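You operate a simulated robot arm through the tools that you are given. There is no shell and no other tool.

You are at the controls of a simulated robot arm. One attempt, no reset.

JOB
Clamp the dusty block in the jig, brush the dust off and release it.
Fine: use the hand brush while it is clamped and put it back; the block stays in the locked jig; other oval blocks stay. Set down upright: hand brush. What is to be rubbed or washed off counts as gone when no trace of it is left.

Only the result counts: the job must be done as asked and must still hold three seconds after the hand-in. Knocking over, shifting, dropping, spilling or breaking anything else fails it.

ROBOT AND FRAMES
A 6-joint arm with a four-finger gripper, fixed in place. Base frame: the origin is on the floor under the middle of its stand, x ahead of it, y to its left, z up. Lengths are in mm, angles in degrees, forces in N, time in s.
With the tool pointing down near the work surface it reaches from about 240 to 940 mm from the base axis. Its first joint turns from -166.0 to 166.0 degrees. Payload 3.67 kg.
The tool frame sits at the grasp point between the pads (the TCP): z along the fingers, y along the line on which they close. The tips reach 28 mm beyond it. The gripper opens to 112 mm; its body begins 73 mm behind the TCP.
Orientation is that of the tool frame in the base frame, as a unit quaternion [x, y, z, w]. With the fingers straight down and closing along the base's y, the tool's x points along the base's -x, its y along +y and its z along -z.

CONTROLS
- The arm moves only by the tool apply_moves. Its argument "deltas" is a list of rows, each an object (a shift or turn left out is 0, a gripper value left out holds the last) with "gripper": the opening, from 0 (shut) to 1 (fully open); "offset": the shift along the tool's x, y, z in units of 400 mm (1.0 is 400 mm), a list of three; "dr": the turn, a rotation vector about the tool's x, y, z in units of 180 degrees (1.0 is 180 degrees), a list of three. In form: [{"gripper": gripper, "offset": [dx, dy, dz], "dr": [wx, wy, wz]}, ...]. A call has 1 to 20 rows; each row is the pose to reach, as a shift and turn from the pose commanded when the call began, along the tool's axes at that moment. A call with a number of a shift or a turn outside -1 to 1 is refused whole. Rows are played at 5 a second. More than 50 mm and 8.6 degrees between two rows, or a gripper value outside its range, and nothing of the call is played. A pose out of reach is approached as far as the arm can. The call stops where the force on the tool passes 40 N (or 10 N more than at its start, if that is more) or the arm is blocked; 0.2 s more then pass. The fingers move at their own pace (about 102.5 mm/s each) and stop on an object; they squeeze with about 44 N. The grip force told is the motor's: it shows also when the fingers shut on nothing. Time passes only in rows, and 0.2 s behind the last, so rows that repeat a pose let the fingers close. The reply holds the time, the measured pose of the TCP, the force on the tool along the base axes, the opening and the grip force, in the units named above and with some noise, with the torque about the TCP (base axes, N m) and any sound that the robot's microphone picked up.
- Cameras (640 x 400 px; columns grow to the right, rows downward): "scene" is fixed at [401.9, 655, 1618.9]; the picture's right is [-0.84, -0.54, 0.00], its down [-0.38, 0.59, -0.71] and it looks along [0.39, -0.60, -0.70] (base axes); focal length 370 px, centre (320, 200). "wrist" rides on the gripper at [60, -18, -104] in the tool frame; the picture's right is [0.29, 0.96, 0.00], its down [-0.80, 0.24, -0.55] and it looks along [-0.53, 0.16, 0.83] (tool axes); focal length 234 px, centre (320, 200). There is no depth. A picture from a camera that has moved, and an enlarged one, comes with that camera's place and axes in the base frame and with its lens. The place of the scene camera against the robot may be out by one fixed shift of up to 18 mm in any direction.
- grab_frame(camera): a new picture of that camera. It takes no simulated time.
- inspect(camera, box): a new picture of the part [left, top, right, bottom] of that camera's present view, enlarged. It takes no simulated time.
- finish_job(): hands the job in; it is judged then, once.

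Places have to be worked out from the pictures, the camera data and where the tool is seen. Open the gripper and draw the arm clear of the work before you hand the job in, unless the task says otherwise.

The tools are called after "Call:" as name(argument=value, ...) on one line, values as JSON. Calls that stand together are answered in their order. apply_moves: Moves the arm, as the interface text tells. Its arguments: {"type":"object","properties":{"deltas":{"type":"array","items":{"type":"object","properties":{"gripper":{"type":"number"},"offset":{"type":"array","items":{"type":"number"}},"dr":{"type":"array","items":{"type":"number"}}}}}},"required":["deltas"]} The other tools are called the same way: grab_frame (camera) takes a picture; inspect (camera, box) takes an enlarged picture of a part of a camera's view; finish_job () hands the job in.

At the start:

```text
t: 0.0
tcp_pos: [468.3, 233.8, 1221.9]
tcp_rot: [0.0, 1.0, 0.001, 0.0]
force: [-0.1, 0.7, -0.6]
wrist_torque: [-0.01, 0.02, -0.03]
finger_gap: 112.0
finger_force: 0.2
```

scene: 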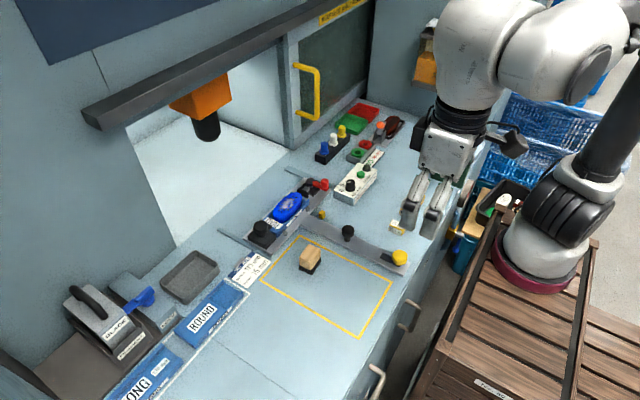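
wrist: 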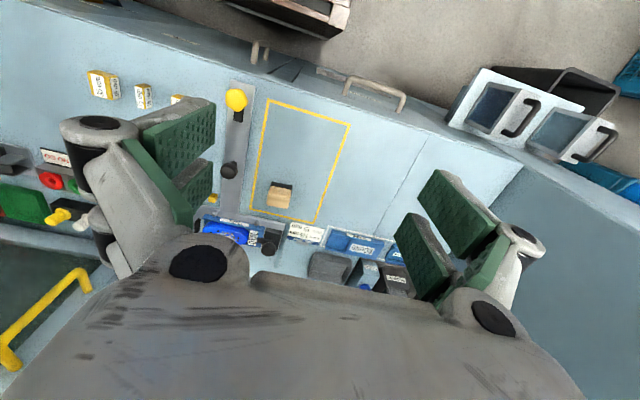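

I start by taking enlarged looks at the scene to identify the block, jig, brush and labels.

Call:
inspect(camera="scene", box=[220, 160, 420, 285])

Call:
inspect(camera="scene", box=[50, 240, 260, 400])

Call:
inspect(camera="scene", box=[290, 90, 430, 210])

Call:
inspect(camera="wrist", box=[200, 80, 400, 290])

```text
3.20 times, centred on (320, 222) of scene
camera zoom: at [401.9, 655.0, 1618.9], right [-0.84, -0.54, 0.0], down [-0.38, 0.59, -0.71], along [0.39, -0.6, -0.7], focal length 1185 px, centre (320, 128)
```

zoom: 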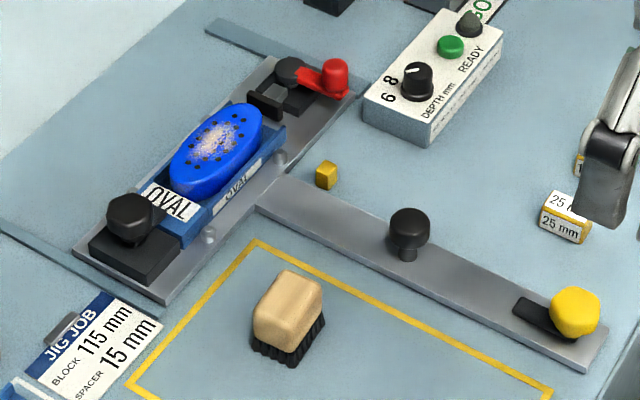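

```text
2.50 times, centred on (155, 320) of scene
camera zoom: at [401.9, 655.0, 1618.9], right [-0.84, -0.54, 0.0], down [-0.38, 0.59, -0.71], along [0.39, -0.6, -0.7], focal length 926 px, centre (732, -100)
```

zoom: 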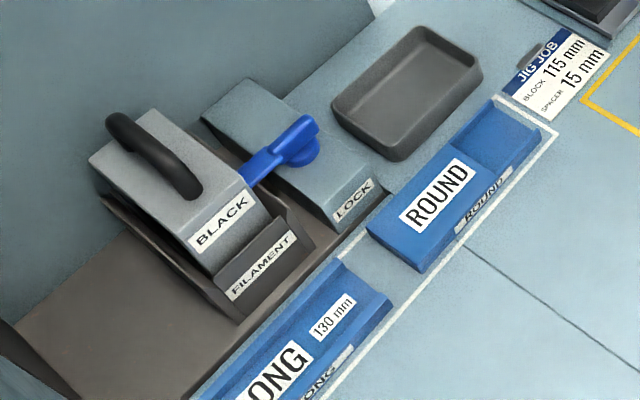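

```text
3.33 times, centred on (360, 150) of scene
camera zoom: at [401.9, 655.0, 1618.9], right [-0.84, -0.54, 0.0], down [-0.38, 0.59, -0.71], along [0.39, -0.6, -0.7], focal length 1234 px, centre (187, 367)
```

zoom: 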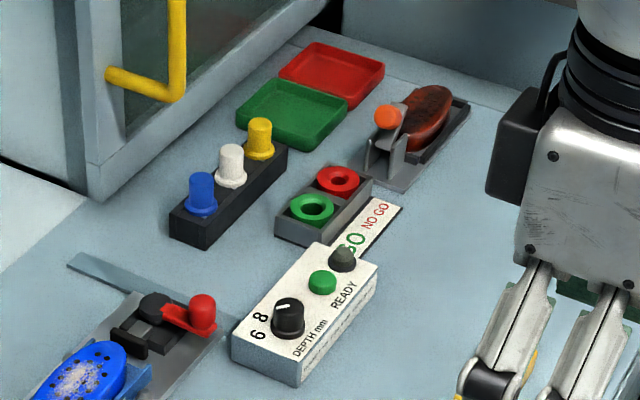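

```text
1.90 times, centred on (300, 185) of wrist
camera zoom: at [408.1, 216.2, 1325.6], right [-0.29, 0.96, 0.0], down [0.8, 0.24, 0.55], along [0.53, 0.16, -0.83], focal length 446 px, centre (358, 229)
```

zoom: 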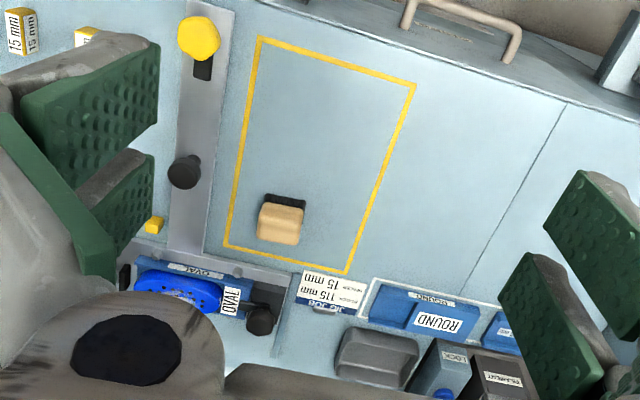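

The scene shows the jig (gray plate with a blue OVAL nest, dusty blue block, black end stop, red lever) around x≈820-870, y≈-40..200, and the table near z≈861. I move the wrist camera closer to the jig at a safe height.

Call:
apply_moves(deltas=[{"offset": [-0.07, -0.06, 0.039]}, {"offset": [-0.14, -0.12, 0.078]}, {"offset": [-0.21, -0.18, 0.116]}, {"offset": [-0.28, -0.237, 0.155]}, {"offset": [-0.35, -0.297, 0.194]}, {"offset": [-0.42, -0.356, 0.232]}, {"offset": [-0.49, -0.415, 0.271]}, {"offset": [-0.5625, -0.475, 0.31]}, {"offset": [-0.5625, -0.475, 0.31]}])

```text
t: 2.0
tcp_pos: [691.8, 42.9, 1098.2]
tcp_rot: [0.0, 1.0, 0.001, 0.001]
force: [0.5, -0.3, 0.2]
wrist_torque: [0.0, -0.03, -0.03]
finger_gap: 112.0
finger_force: 0.0
```

The arm is at about (692, 43, 1098); I take a wrist picture and a scene picture to study the jig.

Call:
grab_frame(camera="wrist")

Call:
inspect(camera="wrist", box=[200, 60, 440, 210])

Call:
grab_frame(camera="scene")

```text
taken
camera wrist: at [631.6, 24.7, 1201.5], right [-0.29, 0.96, 0.0], down [0.8, 0.24, 0.55], along [0.53, 0.16, -0.83], focal length 234 px, centre (320, 200)
```

wrist: 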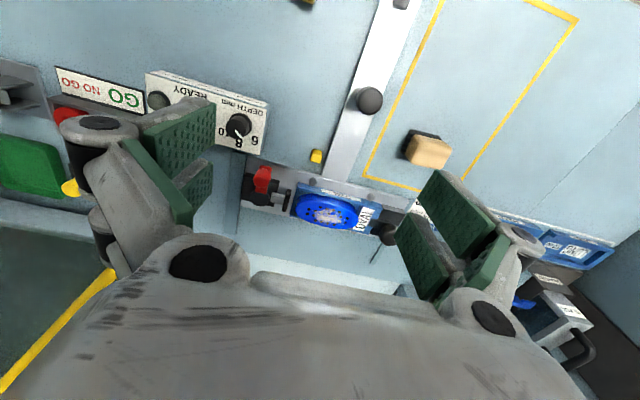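

```text
2.67 times, centred on (320, 135) of wrist
camera zoom: at [631.6, 24.7, 1201.5], right [-0.29, 0.96, 0.0], down [0.8, 0.24, 0.55], along [0.53, 0.16, -0.83], focal length 624 px, centre (320, 373)
```

zoom: 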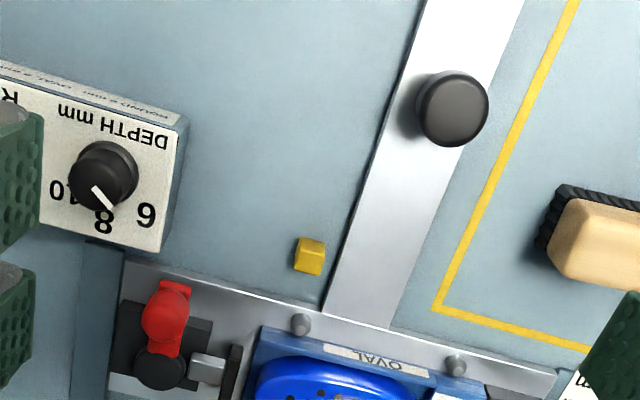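

```text
taken
```

scene: 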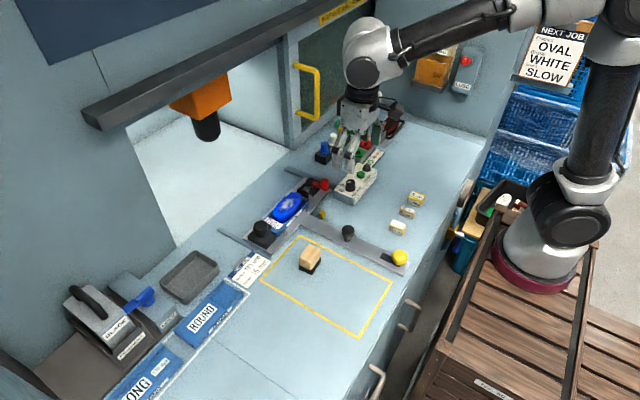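

The jig is at the centre of the wrist view. I zoom in there, on the spacers, and on the "next job" card.

Call:
inspect(camera="wrist", box=[220, 130, 420, 255])

Call:
inspect(camera="scene", box=[370, 180, 440, 280])

Call:
inspect(camera="scene", box=[230, 165, 340, 255])

Call:
inspect(camera="scene", box=[400, 10, 600, 135])

```text
3.20 times, centred on (320, 192) of wrist
camera zoom: at [631.6, 24.7, 1201.5], right [-0.29, 0.96, 0.0], down [0.8, 0.24, 0.55], along [0.53, 0.16, -0.83], focal length 749 px, centre (320, 224)
```

zoom: 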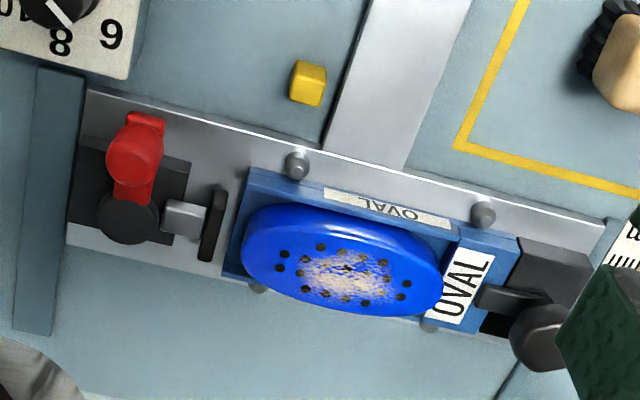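

```text
4.00 times, centred on (405, 230) of scene
camera zoom: at [401.9, 655.0, 1618.9], right [-0.84, -0.54, 0.0], down [-0.38, 0.59, -0.71], along [0.39, -0.6, -0.7], focal length 1481 px, centre (-20, 80)
```

zoom: 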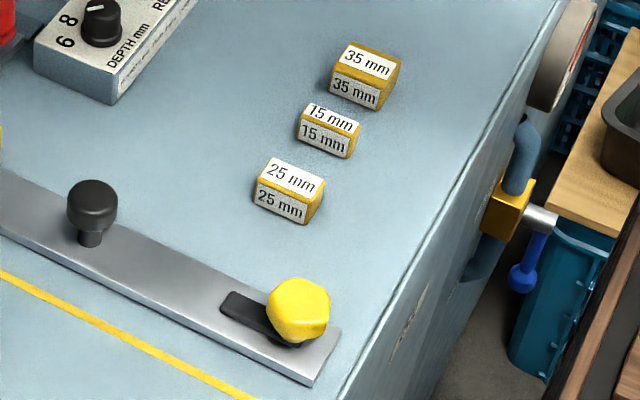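

```text
4.44 times, centred on (285, 210) of scene
camera zoom: at [401.9, 655.0, 1618.9], right [-0.84, -0.54, 0.0], down [-0.38, 0.59, -0.71], along [0.39, -0.6, -0.7], focal length 1646 px, centre (476, 156)
```

zoom: 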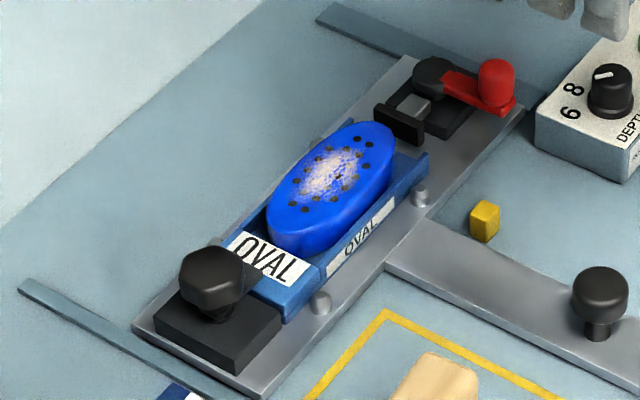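

```text
3.20 times, centred on (500, 72) of scene
camera zoom: at [401.9, 655.0, 1618.9], right [-0.84, -0.54, 0.0], down [-0.38, 0.59, -0.71], along [0.39, -0.6, -0.7], focal length 1185 px, centre (-256, 608)
```

zoom: 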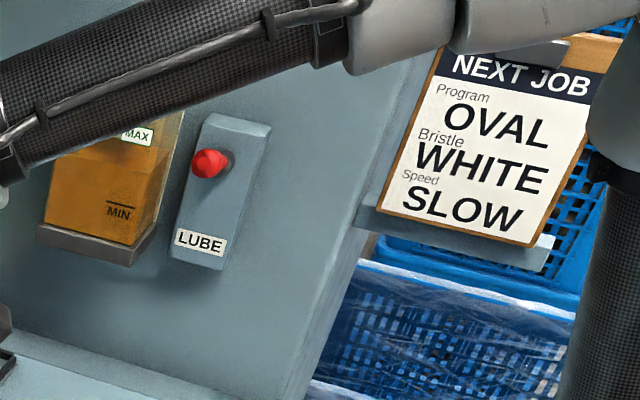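

The jig has a red cam lever (with plunger and black pad, now retracted) at its right end, an oval nest in the middle and a black knob stop on the left; the dust lies on the top of the blue block. I move the camera lower for a second view to triangulate positions.

Call:
apply_moves(deltas=[{"offset": [-0.056, 0.038, 0.073]}, {"offset": [-0.112, 0.077, 0.147]}, {"offset": [-0.1675, 0.115, 0.22]}, {"offset": [-0.1675, 0.115, 0.22]}])

Call:
grab_frame(camera="wrist")

Call:
inspect(camera="wrist", box=[200, 100, 420, 250])

```text
t: 3.0
tcp_pos: [761.6, 91.8, 1009.2]
tcp_rot: [0.0, 1.0, 0.0, 0.0]
force: [-0.4, -0.5, -0.7]
wrist_torque: [0.02, 0.01, 0.0]
finger_gap: 112.0
finger_force: 0.0
```

```text
taken
camera wrist: at [700.8, 73.7, 1112.7], right [-0.29, 0.96, 0.0], down [0.8, 0.24, 0.55], along [0.53, 0.16, -0.83], focal length 234 px, centre (320, 200)
```

wrist: 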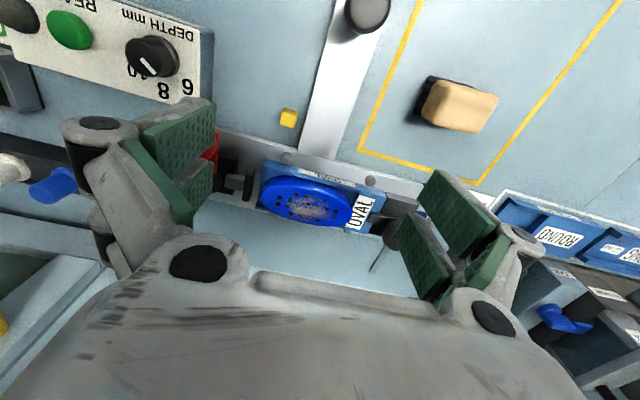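

```text
2.67 times, centred on (310, 175) of wrist
camera zoom: at [700.8, 73.7, 1112.7], right [-0.29, 0.96, 0.0], down [0.8, 0.24, 0.55], along [0.53, 0.16, -0.83], focal length 624 px, centre (347, 267)
```

zoom: 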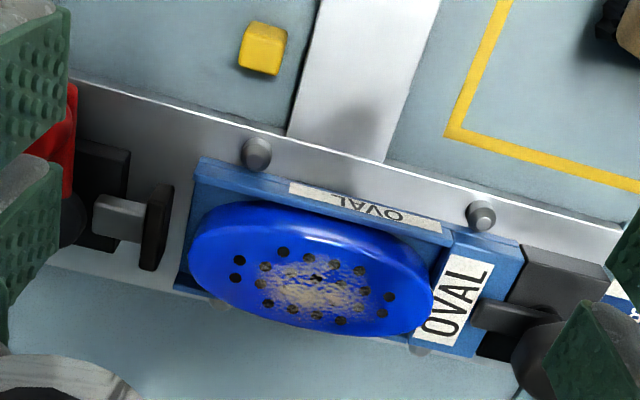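

Triangulation gives table z≈864, and block top ≈900 with dust centre near (845,104). I look closely at the fingers to learn their geometry, and at the brush and the black knob.

Call:
inspect(camera="wrist", box=[50, 80, 250, 300])

Call:
inspect(camera="wrist", box=[380, 60, 540, 160])

Call:
inspect(camera="scene", box=[270, 150, 350, 200])

Call:
inspect(camera="scene", box=[290, 60, 450, 180])

```text
1.82 times, centred on (150, 190) of wrist
camera zoom: at [700.8, 73.7, 1112.7], right [-0.29, 0.96, 0.0], down [0.8, 0.24, 0.55], along [0.53, 0.16, -0.83], focal length 426 px, centre (629, 218)
```

zoom: 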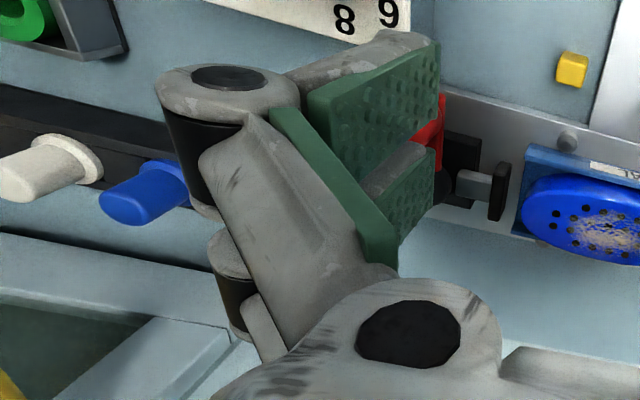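

```text
4.00 times, centred on (460, 110) of wrist
camera zoom: at [700.8, 73.7, 1112.7], right [-0.29, 0.96, 0.0], down [0.8, 0.24, 0.55], along [0.53, 0.16, -0.83], focal length 937 px, centre (-240, 560)
```

zoom: 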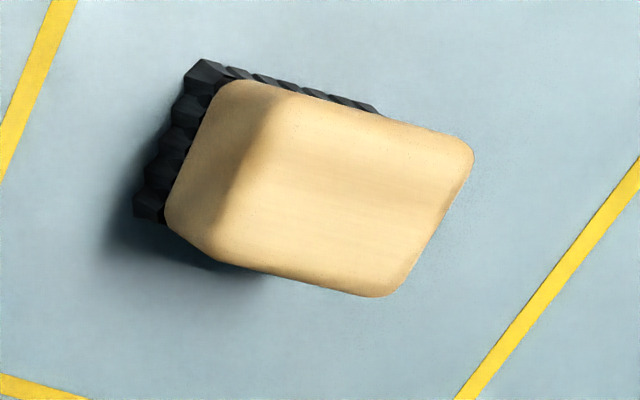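

```text
8.00 times, centred on (310, 175) of scene
camera zoom: at [401.9, 655.0, 1618.9], right [-0.84, -0.54, 0.0], down [-0.38, 0.59, -0.71], along [0.39, -0.6, -0.7], focal length 2962 px, centre (400, 400)
```

zoom: 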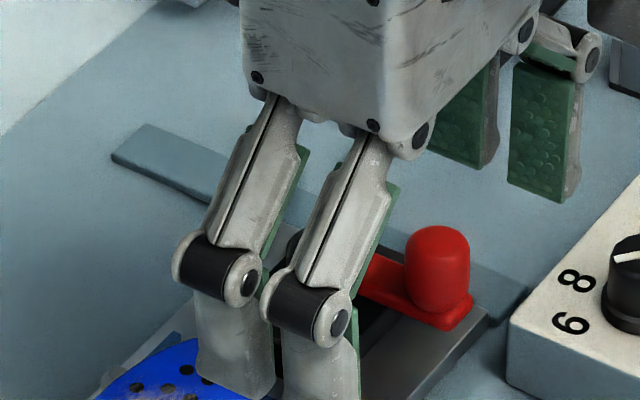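

```text
3.33 times, centred on (370, 120) of scene
camera zoom: at [401.9, 655.0, 1618.9], right [-0.84, -0.54, 0.0], down [-0.38, 0.59, -0.71], along [0.39, -0.6, -0.7], focal length 1234 px, centre (153, 467)
```

zoom: 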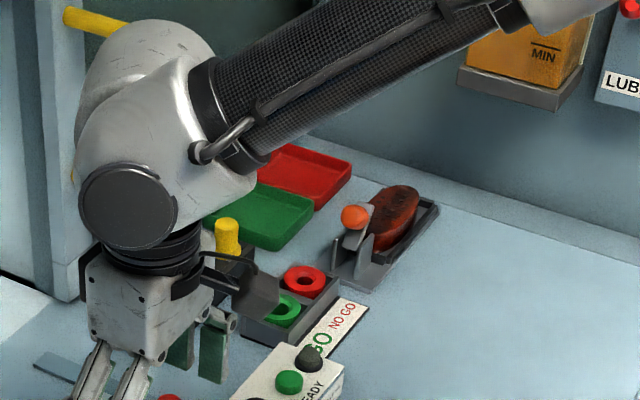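

The gripper has two ~20 mm fingers per side. I now shift over toward the red lever to view it centrally and triangulate its knob.

Call:
apply_moves(deltas=[{"offset": [0.014, -0.1, 0.0]}, {"offset": [0.028, -0.2, 0.01]}, {"offset": [0.0415, -0.3045, 0.0225]}, {"offset": [0.0415, -0.3045, 0.0225]}])

Call:
grab_frame(camera="wrist")

Call:
inspect(camera="wrist", box=[240, 100, 440, 225])

```text
t: 4.0
tcp_pos: [746.1, -30.9, 1001.9]
tcp_rot: [0.0, 1.0, 0.001, -0.001]
force: [-0.2, -0.3, -0.4]
wrist_torque: [-0.01, -0.01, -0.01]
finger_gap: 112.1
finger_force: 0.1
```

```text
taken
camera wrist: at [685.8, -48.8, 1104.6], right [-0.29, 0.96, 0.0], down [0.8, 0.24, 0.55], along [0.53, 0.16, -0.83], focal length 234 px, centre (320, 200)
```

wrist: 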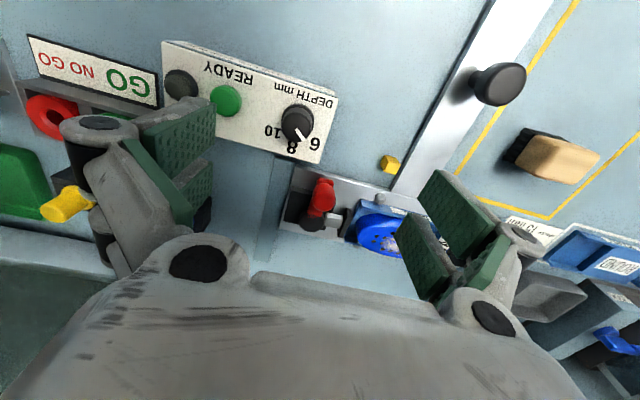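

```text
3.20 times, centred on (340, 162) of wrist
camera zoom: at [685.8, -48.8, 1104.6], right [-0.29, 0.96, 0.0], down [0.8, 0.24, 0.55], along [0.53, 0.16, -0.83], focal length 749 px, centre (256, 320)
```

zoom: 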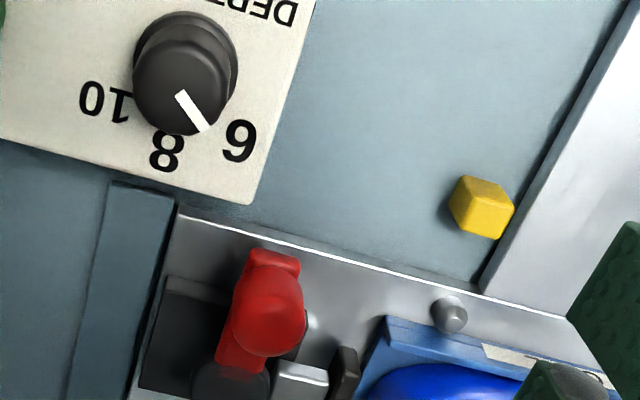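

Triangulation: red knob top centre ≈ (806, -8, 915), lever pivot ≈ (853, -8, 890), clamp pad at y≈35, block from y≈50 to 158. I move above the knob with the gripper partly closed (~47 mm), staying clear above it.

Call:
apply_moves(deltas=[{"gripper": 0.42, "offset": [-0.05, 0.02, 0.035]}, {"gripper": 0.42, "offset": [-0.1, 0.04, 0.07]}, {"gripper": 0.42, "offset": [-0.15, 0.0575, 0.105]}, {"gripper": 0.42, "offset": [-0.15, 0.0575, 0.105]}])

Call:
grab_frame(camera="wrist")

Call:
inspect(camera="wrist", box=[220, 90, 420, 215])

Call:
inspect(camera="scene", box=[260, 120, 380, 210])

```text
t: 5.0
tcp_pos: [804.9, -7.9, 959.4]
tcp_rot: [0.0, 1.0, 0.001, 0.001]
force: [-0.3, 0.4, 0.3]
wrist_torque: [-0.03, -0.04, 0.01]
finger_gap: 47.2
finger_force: 0.1
```

```text
taken
camera wrist: at [744.6, -26.3, 1063.0], right [-0.29, 0.96, 0.0], down [0.8, 0.24, 0.55], along [0.53, 0.16, -0.83], focal length 234 px, centre (320, 200)
```

wrist: 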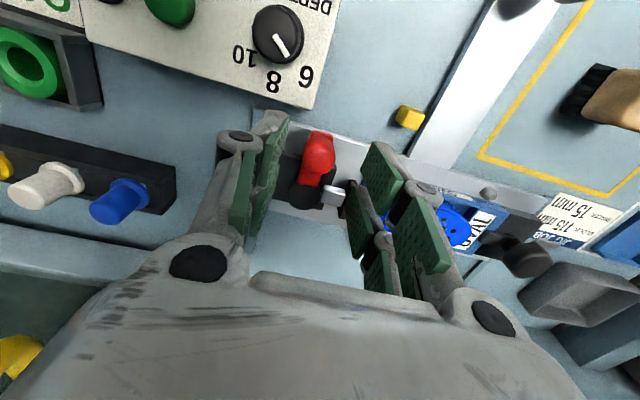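

```text
3.20 times, centred on (320, 152) of wrist
camera zoom: at [744.6, -26.3, 1063.0], right [-0.29, 0.96, 0.0], down [0.8, 0.24, 0.55], along [0.53, 0.16, -0.83], focal length 749 px, centre (320, 352)
```

zoom: 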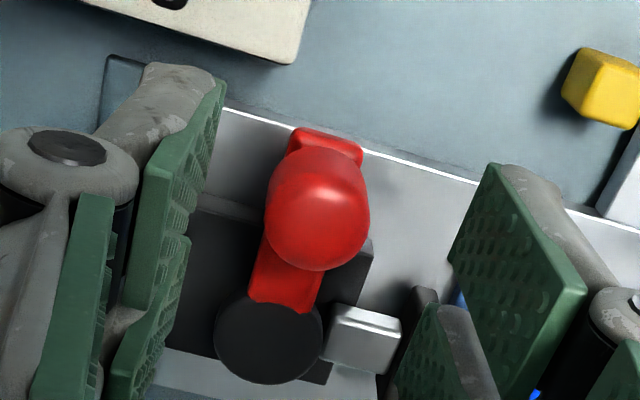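

```text
4.44 times, centred on (320, 165) of scene
camera zoom: at [401.9, 655.0, 1618.9], right [-0.84, -0.54, 0.0], down [-0.38, 0.59, -0.71], along [0.39, -0.6, -0.7], focal length 1646 px, centre (320, 356)
```

zoom: 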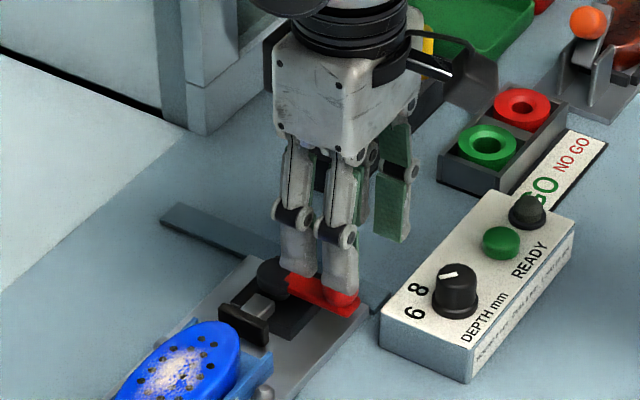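

The knob is centred between the fingers at ≈(808,-8). I descend so tips reach z≈896 beside the knob (just above the lever arm), then close on the knob.

Call:
apply_moves(deltas=[{"gripper": 0.42, "offset": [-0.006, 0, 0.045]}, {"gripper": 0.42, "offset": [-0.006, 0, 0.087]}, {"gripper": 0.42, "offset": [-0.006, 0, 0.087]}])

Call:
inspect(camera="scene", box=[280, 140, 360, 200])

Call:
inspect(camera="wrist", box=[220, 90, 420, 215])

```text
t: 5.8
tcp_pos: [806.1, -8.0, 924.3]
tcp_rot: [0.0, 1.0, -0.001, -0.001]
force: [1.3, -0.7, -0.3]
wrist_torque: [-0.02, 0.0, 0.0]
finger_gap: 47.4
finger_force: 0.1
```

```text
6.67 times, centred on (320, 170) of scene
camera zoom: at [401.9, 655.0, 1618.9], right [-0.84, -0.54, 0.0], down [-0.38, 0.59, -0.71], along [0.39, -0.6, -0.7], focal length 2468 px, centre (320, 400)
```

zoom: 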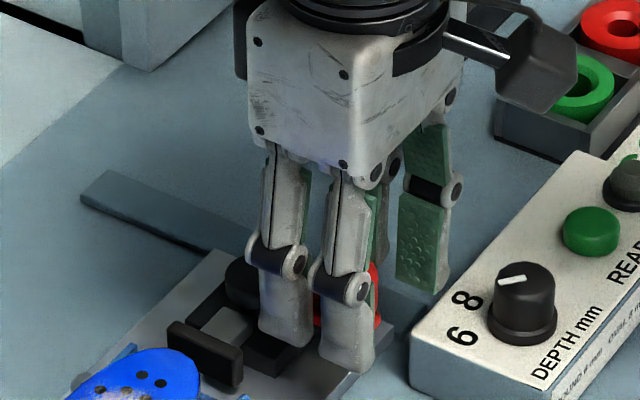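

```text
3.20 times, centred on (320, 152) of wrist
camera zoom: at [745.9, -26.0, 1027.2], right [-0.29, 0.96, 0.0], down [0.8, 0.24, 0.55], along [0.53, 0.16, -0.83], focal length 749 px, centre (320, 352)
```

zoom: 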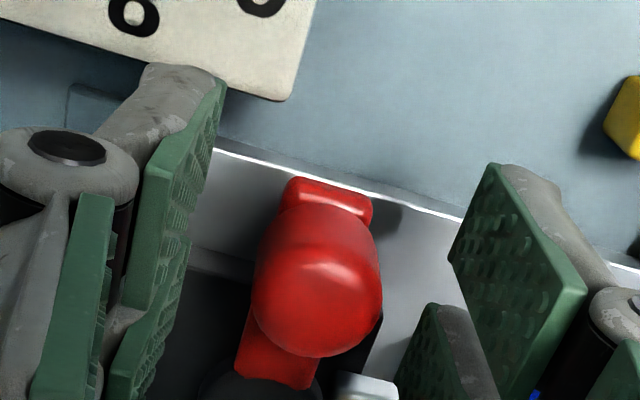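

The knob sits between the fingers with no contact. I close on it and check the grip.

Call:
apply_moves(deltas=[{"gripper": 0.12}, {"gripper": 0.12}, {"gripper": 0.12}])

```text
t: 6.6
tcp_pos: [807.0, -6.9, 924.3]
tcp_rot: [0.0, 1.0, 0.0, -0.001]
force: [0.0, 0.2, -3.2]
wrist_torque: [0.01, -0.15, 0.02]
finger_gap: 21.2
finger_force: 44.8
```

Gripped the knob (21 mm). I test a small tangential move toward -y and read the force.

Call:
apply_moves(deltas=[{"gripper": 0.12, "offset": [0, -0.005, 0]}, {"gripper": 0.12, "offset": [-0.0005, -0.01, 0]}, {"gripper": 0.12, "offset": [-0.0005, -0.01, 0]}])

```text
t: 7.4
tcp_pos: [807.3, -11.8, 925.0]
tcp_rot: [0.0, 1.0, 0.001, 0.001]
force: [10.2, 4.7, -1.8]
wrist_torque: [0.13, -0.61, 0.17]
finger_gap: 20.6
finger_force: 45.4
```

The tool moved 5 mm toward -y with low force; I check whether the lever has turned and the plunger moved.

Call:
inspect(camera="wrist", box=[240, 110, 400, 210])

Call:
inspect(camera="scene", box=[280, 140, 360, 200])

```text
4.00 times, centred on (320, 160) of wrist
camera zoom: at [747.0, -30.1, 1027.1], right [-0.29, 0.96, 0.0], down [0.8, 0.24, 0.56], along [0.53, 0.16, -0.83], focal length 937 px, centre (320, 360)
```

zoom: 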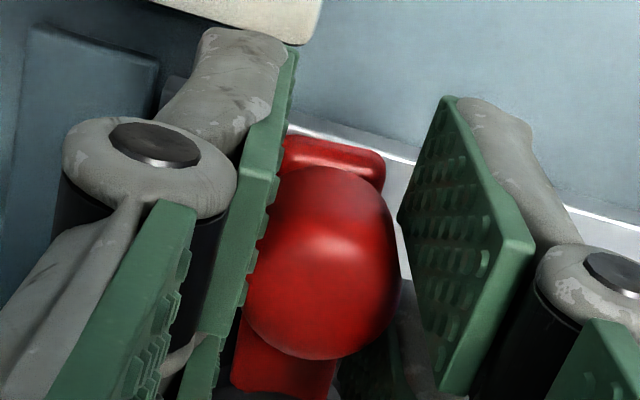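

```text
6.67 times, centred on (320, 170) of scene
camera zoom: at [401.9, 655.0, 1618.9], right [-0.84, -0.54, 0.0], down [-0.38, 0.59, -0.71], along [0.39, -0.6, -0.7], focal length 2468 px, centre (320, 400)
```

zoom: 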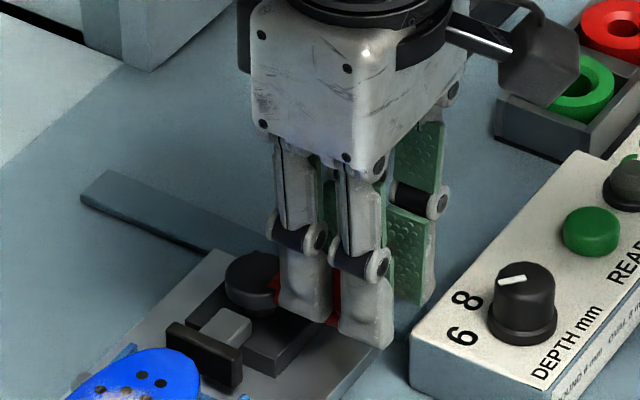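

The lever seems to follow; I continue the arc toward -y to about 20° while watching forces.

Call:
apply_moves(deltas=[{"gripper": 0.12, "offset": [-0.0015, -0.01, 0]}, {"gripper": 0.12, "offset": [-0.004, -0.02, 0]}, {"gripper": 0.12, "offset": [-0.006, -0.0285, 0]}, {"gripper": 0.12, "offset": [-0.006, -0.0285, 0]}])

Call:
inspect(camera="wrist", box=[240, 110, 400, 210])

Call:
inspect(camera="scene", box=[280, 140, 360, 200])

```text
t: 8.4
tcp_pos: [811.8, -22.3, 923.9]
tcp_rot: [-0.001, 1.0, 0.001, 0.0]
force: [25.2, 17.0, -1.6]
wrist_torque: [0.4, -0.56, 0.39]
finger_gap: 20.4
finger_force: 45.0
```

```text
4.00 times, centred on (320, 160) of wrist
camera zoom: at [749.8, -41.2, 1027.3], right [-0.29, 0.96, 0.0], down [0.8, 0.24, 0.56], along [0.53, 0.16, -0.83], focal length 937 px, centre (320, 360)
```

zoom: 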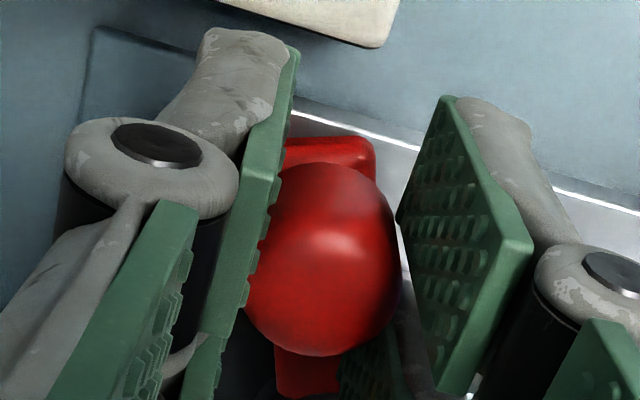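

```text
6.67 times, centred on (320, 170) of scene
camera zoom: at [401.9, 655.0, 1618.9], right [-0.84, -0.54, 0.0], down [-0.38, 0.59, -0.71], along [0.39, -0.6, -0.7], focal length 2468 px, centre (320, 400)
```

zoom: 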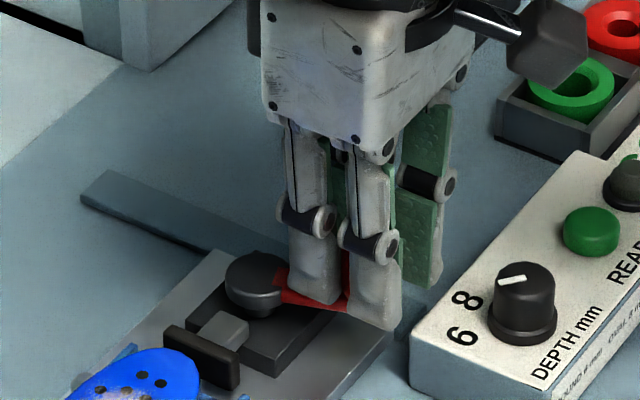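

The lever is turning and follows toward -y; a radial force Fx≈25 N shows the knob wants to be further +x. I shift +x a few mm to relieve that load.

Call:
apply_moves(deltas=[{"gripper": 0.12, "offset": [-0.005, 0, 0]}, {"gripper": 0.12, "offset": [-0.01, 0, 0]}, {"gripper": 0.12, "offset": [-0.01, 0, 0]}])

```text
t: 9.2
tcp_pos: [812.0, -23.9, 923.1]
tcp_rot: [0.0, 1.0, 0.0, -0.001]
force: [-3.3, 3.2, 16.0]
wrist_torque: [-0.05, 1.03, 0.19]
finger_gap: 20.1
finger_force: 45.4
```

Radial force is gone and the knob is at ≈(812,-24), i.e. ~21° turned; Fz=16 suggests the tips touch the lever arm, so I raise 2 mm and continue the arc to about 45-50°.

Call:
apply_moves(deltas=[{"gripper": 0.12, "offset": [0, 0, -0.005]}, {"gripper": 0.12, "offset": [-0.004, -0.008, -0.005]}, {"gripper": 0.12, "offset": [-0.009, -0.0163, -0.005]}, {"gripper": 0.12, "offset": [-0.014, -0.0245, -0.005]}, {"gripper": 0.12, "offset": [-0.021, -0.0322, -0.005]}, {"gripper": 0.12, "offset": [-0.021, -0.0322, -0.005]}])

Call:
inspect(camera="wrist", box=[240, 110, 400, 210])

Call:
inspect(camera="scene", box=[280, 140, 360, 200])

```text
t: 10.6
tcp_pos: [821.3, -35.3, 925.0]
tcp_rot: [-0.001, 1.0, 0.0, -0.001]
force: [-4.5, 4.1, -12.3]
wrist_torque: [0.06, 0.38, 0.27]
finger_gap: 20.0
finger_force: 44.5
```

```text
4.00 times, centred on (320, 160) of wrist
camera zoom: at [761.3, -54.3, 1029.0], right [-0.29, 0.96, 0.0], down [0.8, 0.24, 0.55], along [0.53, 0.16, -0.83], focal length 937 px, centre (320, 360)
```

zoom: 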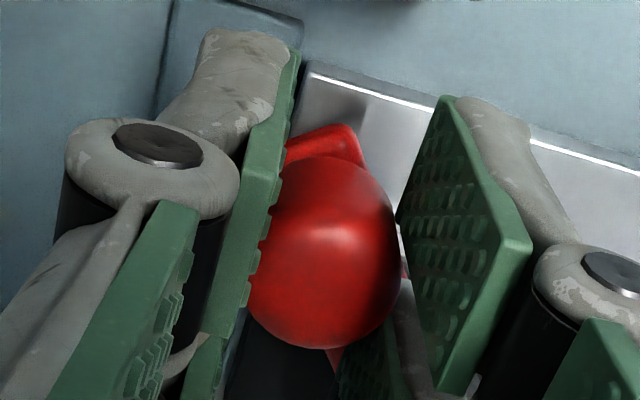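

```text
6.67 times, centred on (320, 170) of scene
camera zoom: at [401.9, 655.0, 1618.9], right [-0.84, -0.54, 0.0], down [-0.38, 0.59, -0.71], along [0.39, -0.6, -0.7], focal length 2468 px, centre (320, 400)
```

zoom: 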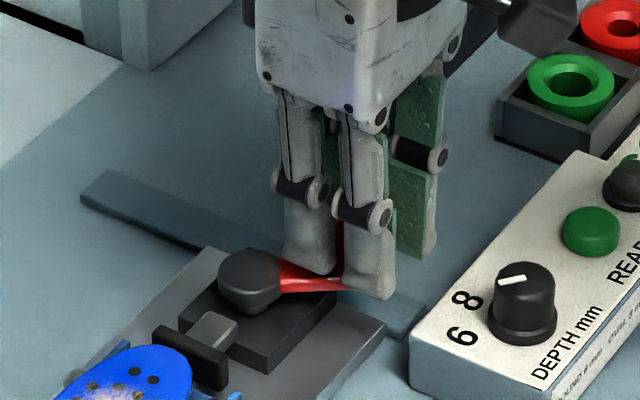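

The pad is advancing toward the block, so this is the clamping direction; knob now ≈(821,-35), ~40° turned. I continue the arc to ~70°.

Call:
apply_moves(deltas=[{"gripper": 0.12, "offset": [-0.006, -0.008, 0]}, {"gripper": 0.12, "offset": [-0.012, -0.0155, 0]}, {"gripper": 0.12, "offset": [-0.019, -0.0215, 0]}, {"gripper": 0.12, "offset": [-0.027, -0.027, 0]}, {"gripper": 0.12, "offset": [-0.035, -0.0315, 0]}, {"gripper": 0.12, "offset": [-0.044, -0.035, 0]}, {"gripper": 0.12, "offset": [-0.044, -0.035, 0]}])

Call:
inspect(camera="wrist", box=[240, 110, 400, 210])

Call:
inspect(camera="scene", box=[260, 140, 360, 210])

```text
t: 12.2
tcp_pos: [838.6, -48.1, 926.4]
tcp_rot: [0.0, 1.0, 0.001, 0.0]
force: [-1.5, 20.0, 3.1]
wrist_torque: [0.51, 0.23, 0.44]
finger_gap: 20.2
finger_force: 44.9
```

```text
4.00 times, centred on (320, 160) of wrist
camera zoom: at [778.9, -66.6, 1030.2], right [-0.29, 0.96, 0.0], down [0.8, 0.24, 0.55], along [0.53, 0.16, -0.83], focal length 937 px, centre (320, 360)
```

zoom: 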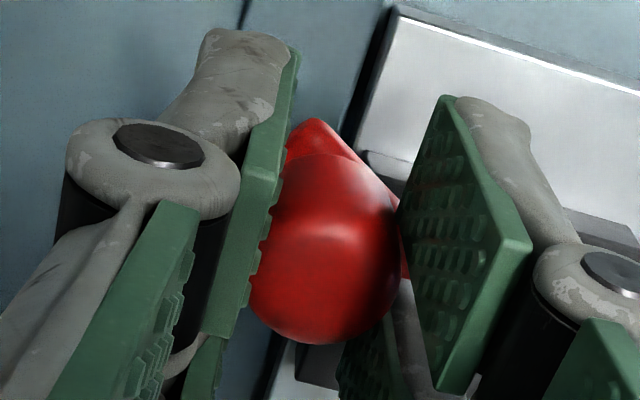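

```text
5.71 times, centred on (310, 175) of scene
camera zoom: at [401.9, 655.0, 1618.9], right [-0.84, -0.54, 0.0], down [-0.38, 0.59, -0.71], along [0.39, -0.6, -0.7], focal length 2116 px, centre (377, 343)
```

zoom: 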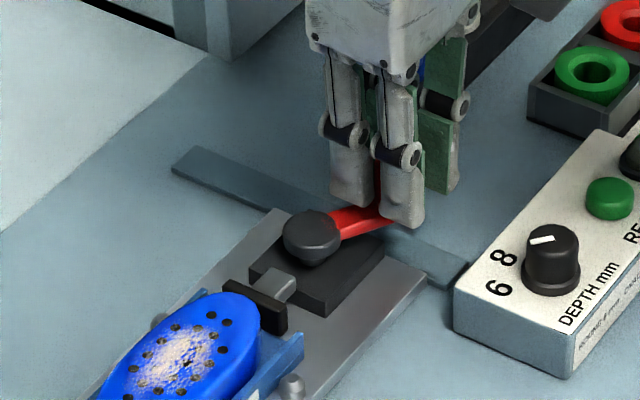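

The lever is at ~69° and the pad has nearly reached the block. I continue in small steps mostly along +x toward 90°, watching the force.

Call:
apply_moves(deltas=[{"gripper": 0.12, "offset": [-0.008, 0.001, 0]}, {"gripper": 0.12, "offset": [-0.016, 0.001, 0]}, {"gripper": 0.12, "offset": [-0.024, 0.001, 0]}, {"gripper": 0.12, "offset": [-0.032, 0.001, 0]}, {"gripper": 0.12, "offset": [-0.032, 0.001, 0]}])

Call:
inspect(camera="wrist", box=[240, 110, 400, 210])

Call:
inspect(camera="scene", box=[260, 140, 360, 210])

```text
t: 13.4
tcp_pos: [850.6, -50.0, 926.7]
tcp_rot: [-0.001, 1.0, 0.0, 0.001]
force: [0.6, 22.7, 20.9]
wrist_torque: [0.68, 0.09, 0.43]
finger_gap: 19.7
finger_force: 45.2
```

```text
4.00 times, centred on (320, 160) of wrist
camera zoom: at [790.7, -67.4, 1030.1], right [-0.29, 0.96, 0.0], down [0.8, 0.24, 0.56], along [0.53, 0.16, -0.83], focal length 937 px, centre (320, 360)
```

zoom: 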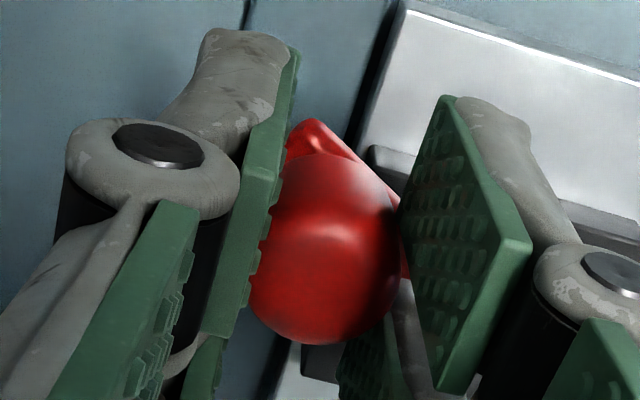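

```text
5.71 times, centred on (310, 175) of scene
camera zoom: at [401.9, 655.0, 1618.9], right [-0.84, -0.54, 0.0], down [-0.38, 0.59, -0.71], along [0.39, -0.6, -0.7], focal length 2116 px, centre (377, 343)
```

zoom: 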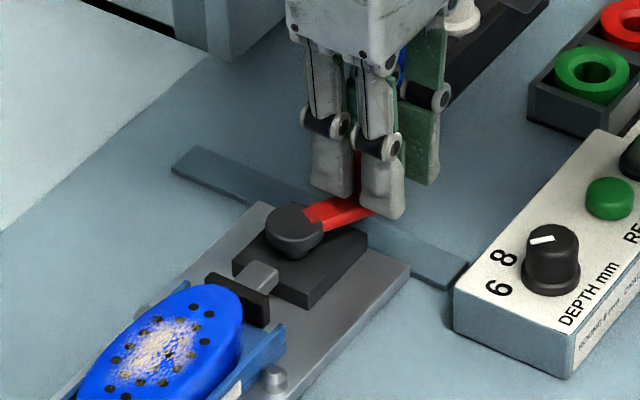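

The whole jig carriage appears to have slid ~12 mm in +x along with the lever instead of the lever turning further. I check the tongue with black and yellow knobs against the first picture.

Call:
inspect(camera="scene", box=[220, 160, 420, 285])

Call:
inspect(camera="scene", box=[370, 220, 430, 280])

Call:
grab_frame(camera="scene")

```text
3.20 times, centred on (320, 222) of scene
camera zoom: at [401.9, 655.0, 1618.9], right [-0.84, -0.54, 0.0], down [-0.38, 0.59, -0.71], along [0.39, -0.6, -0.7], focal length 1185 px, centre (320, 128)
```

zoom: 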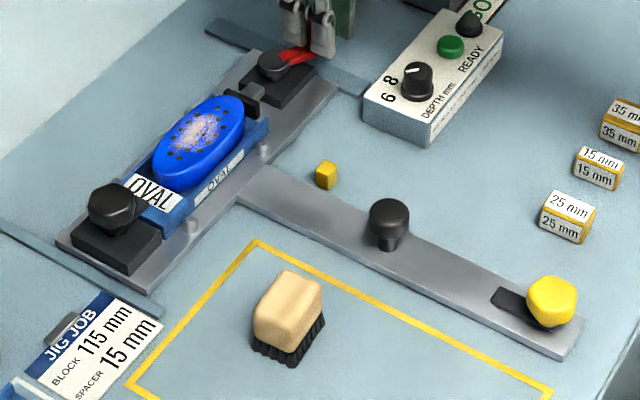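

```text
6.67 times, centred on (400, 250) of scene
camera zoom: at [401.9, 655.0, 1618.9], right [-0.84, -0.54, 0.0], down [-0.38, 0.59, -0.71], along [0.39, -0.6, -0.7], focal length 2468 px, centre (-213, -133)
```

zoom: 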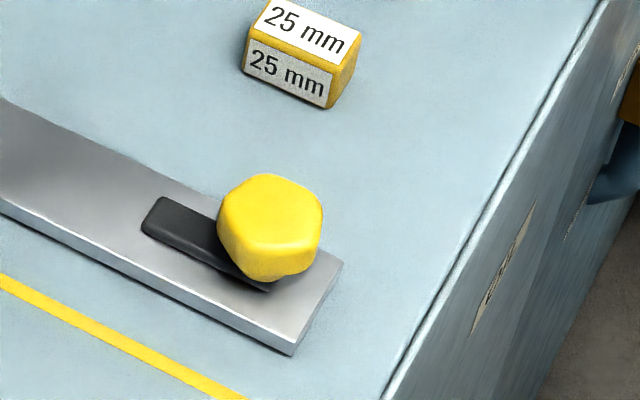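

```text
taken
```

scene: 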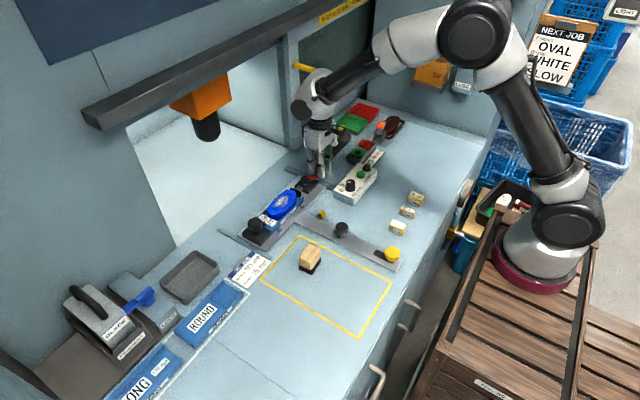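

Comparing pictures, the carriage (tongue with black and yellow knobs) slid ≈22 mm in +x, and the lever is at ≈59°. I now move only in -y with x held: that should turn the lever further while drawing the carriage back toward its original place.

Call:
apply_moves(deltas=[{"gripper": 0.12, "offset": [0, 0, -0.0025]}, {"gripper": 0.12, "offset": [0, -0.005, -0.0025]}, {"gripper": 0.12, "offset": [0, -0.01, -0.0025]}, {"gripper": 0.12, "offset": [0, -0.0125, -0.0025]}, {"gripper": 0.12, "offset": [0, -0.0125, -0.0025]}])

Call:
inspect(camera="scene", box=[260, 140, 360, 210])

Call:
inspect(camera="scene", box=[220, 160, 420, 285])

```text
t: 14.6
tcp_pos: [850.7, -53.8, 927.1]
tcp_rot: [-0.001, 1.0, 0.0, -0.001]
force: [-1.7, 37.5, 2.3]
wrist_torque: [1.0, 0.09, 0.47]
finger_gap: 19.8
finger_force: 44.9
```

```text
5.71 times, centred on (310, 175) of scene
camera zoom: at [401.9, 655.0, 1618.9], right [-0.84, -0.54, 0.0], down [-0.38, 0.59, -0.71], along [0.39, -0.6, -0.7], focal length 2116 px, centre (377, 343)
```

zoom: 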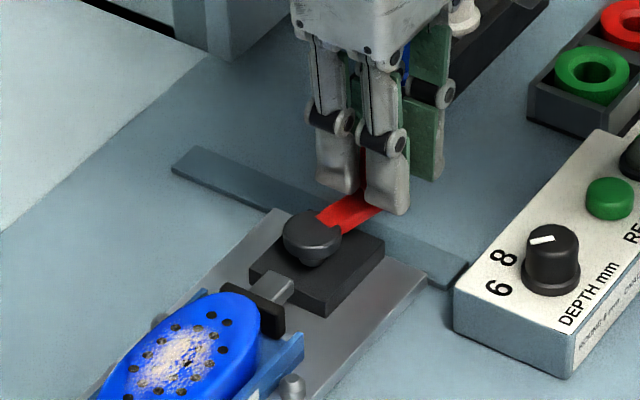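

```text
3.20 times, centred on (320, 222) of scene
camera zoom: at [401.9, 655.0, 1618.9], right [-0.84, -0.54, 0.0], down [-0.38, 0.59, -0.71], along [0.39, -0.6, -0.7], focal length 1185 px, centre (320, 128)
```

zoom: 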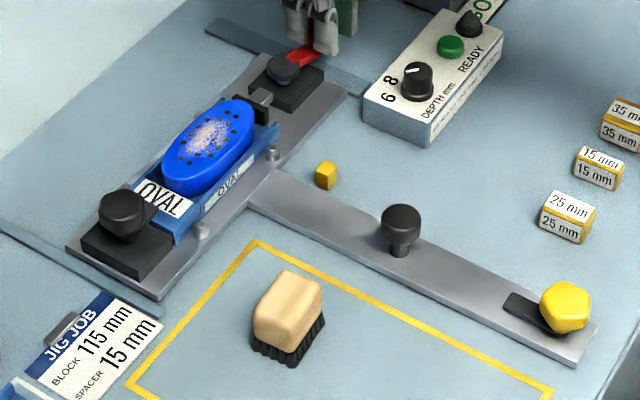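

The carriage slid back most of the way and the lever advanced to ~70°. I now also yaw the gripper with the lever (counter-clockwise from above) so grip friction helps turn it, with a slight further -y.

Call:
apply_moves(deltas=[{"gripper": 0.12, "offset": [0, 0, 0], "dr": [0, 0, -0.035]}, {"gripper": 0.12, "offset": [0, 0, 0], "dr": [0, 0, -0.07]}, {"gripper": 0.12, "offset": [0, -0.0025, 0], "dr": [0, 0, -0.105]}, {"gripper": 0.12, "offset": [0, -0.005, 0], "dr": [0, 0, -0.14]}, {"gripper": 0.12, "offset": [0, -0.005, 0], "dr": [0, 0, -0.14]}])

Call:
inspect(camera="scene", box=[260, 140, 360, 210])

Call:
inspect(camera="scene", box=[220, 160, 420, 285])

```text
t: 15.7
tcp_pos: [850.6, -54.7, 927.3]
tcp_rot: [-0.215, 0.977, 0.003, 0.001]
force: [-3.9, 19.9, 2.4]
wrist_torque: [0.72, 0.18, 0.06]
finger_gap: 20.0
finger_force: 44.3
stopped in row 5: the force on the tool passed its limit at 48 N (the readings are from after the stop); the commanded pose is now the measured one
```

```text
5.71 times, centred on (310, 175) of scene
camera zoom: at [401.9, 655.0, 1618.9], right [-0.84, -0.54, 0.0], down [-0.38, 0.59, -0.71], along [0.39, -0.6, -0.7], focal length 2116 px, centre (377, 343)
```

zoom: 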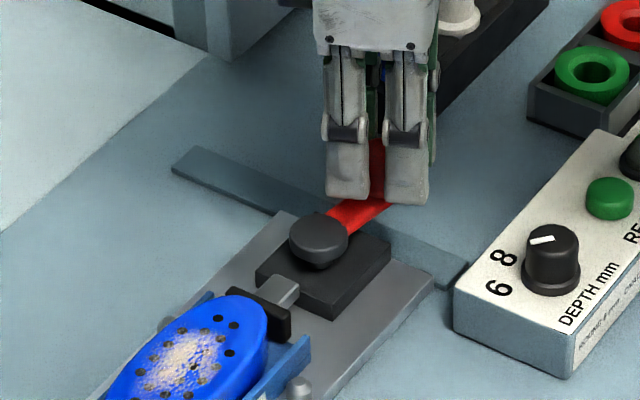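

```text
3.20 times, centred on (320, 222) of scene
camera zoom: at [401.9, 655.0, 1618.9], right [-0.84, -0.54, 0.0], down [-0.38, 0.59, -0.71], along [0.39, -0.6, -0.7], focal length 1185 px, centre (320, 128)
```

zoom: 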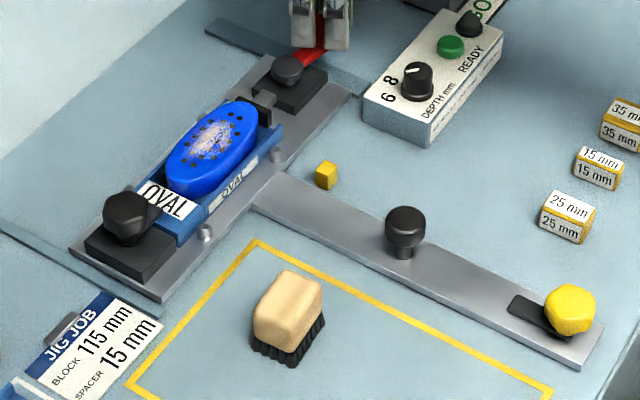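

The carriage is now within ~4-5 mm of its original place, lever ≈76°. I zoom on the pad/block contact and take the wrist view.

Call:
inspect(camera="scene", box=[280, 170, 330, 205])

Call:
grab_frame(camera="wrist")

Call:
inspect(camera="wrist", box=[240, 110, 400, 210])

```text
11.43 times, centred on (305, 188) of scene
camera zoom: at [401.9, 655.0, 1618.9], right [-0.84, -0.54, 0.0], down [-0.38, 0.59, -0.71], along [0.39, -0.6, -0.7], focal length 4231 px, centre (491, 343)
```

zoom: 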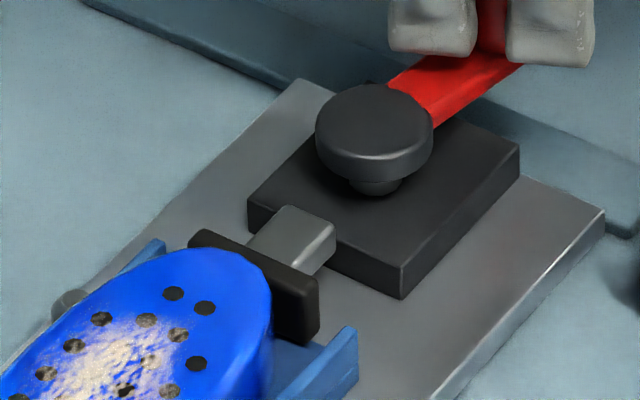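

```text
taken
camera wrist: at [803.9, -96.3, 1030.1], right [-0.66, 0.75, 0.0], down [0.62, 0.55, 0.56], along [0.41, 0.37, -0.83], focal length 234 px, centre (320, 200)
```

wrist: 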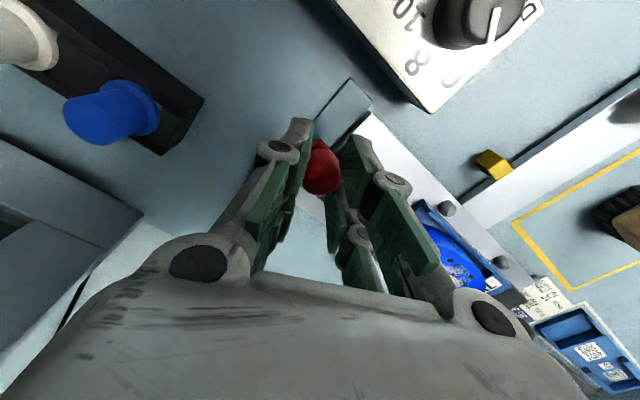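

```text
4.00 times, centred on (320, 160) of wrist
camera zoom: at [803.9, -96.3, 1030.1], right [-0.66, 0.75, 0.0], down [0.62, 0.55, 0.56], along [0.41, 0.37, -0.83], focal length 937 px, centre (320, 360)
```

zoom: 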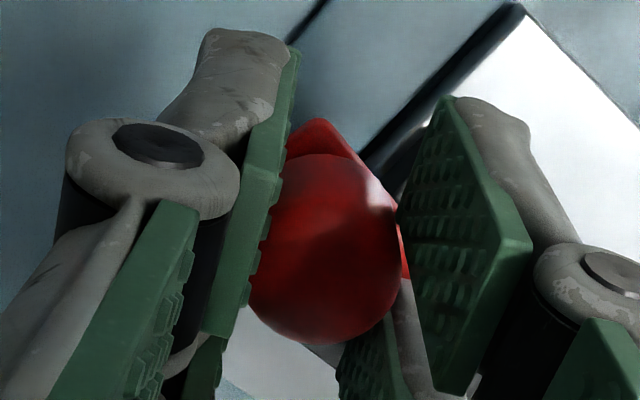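

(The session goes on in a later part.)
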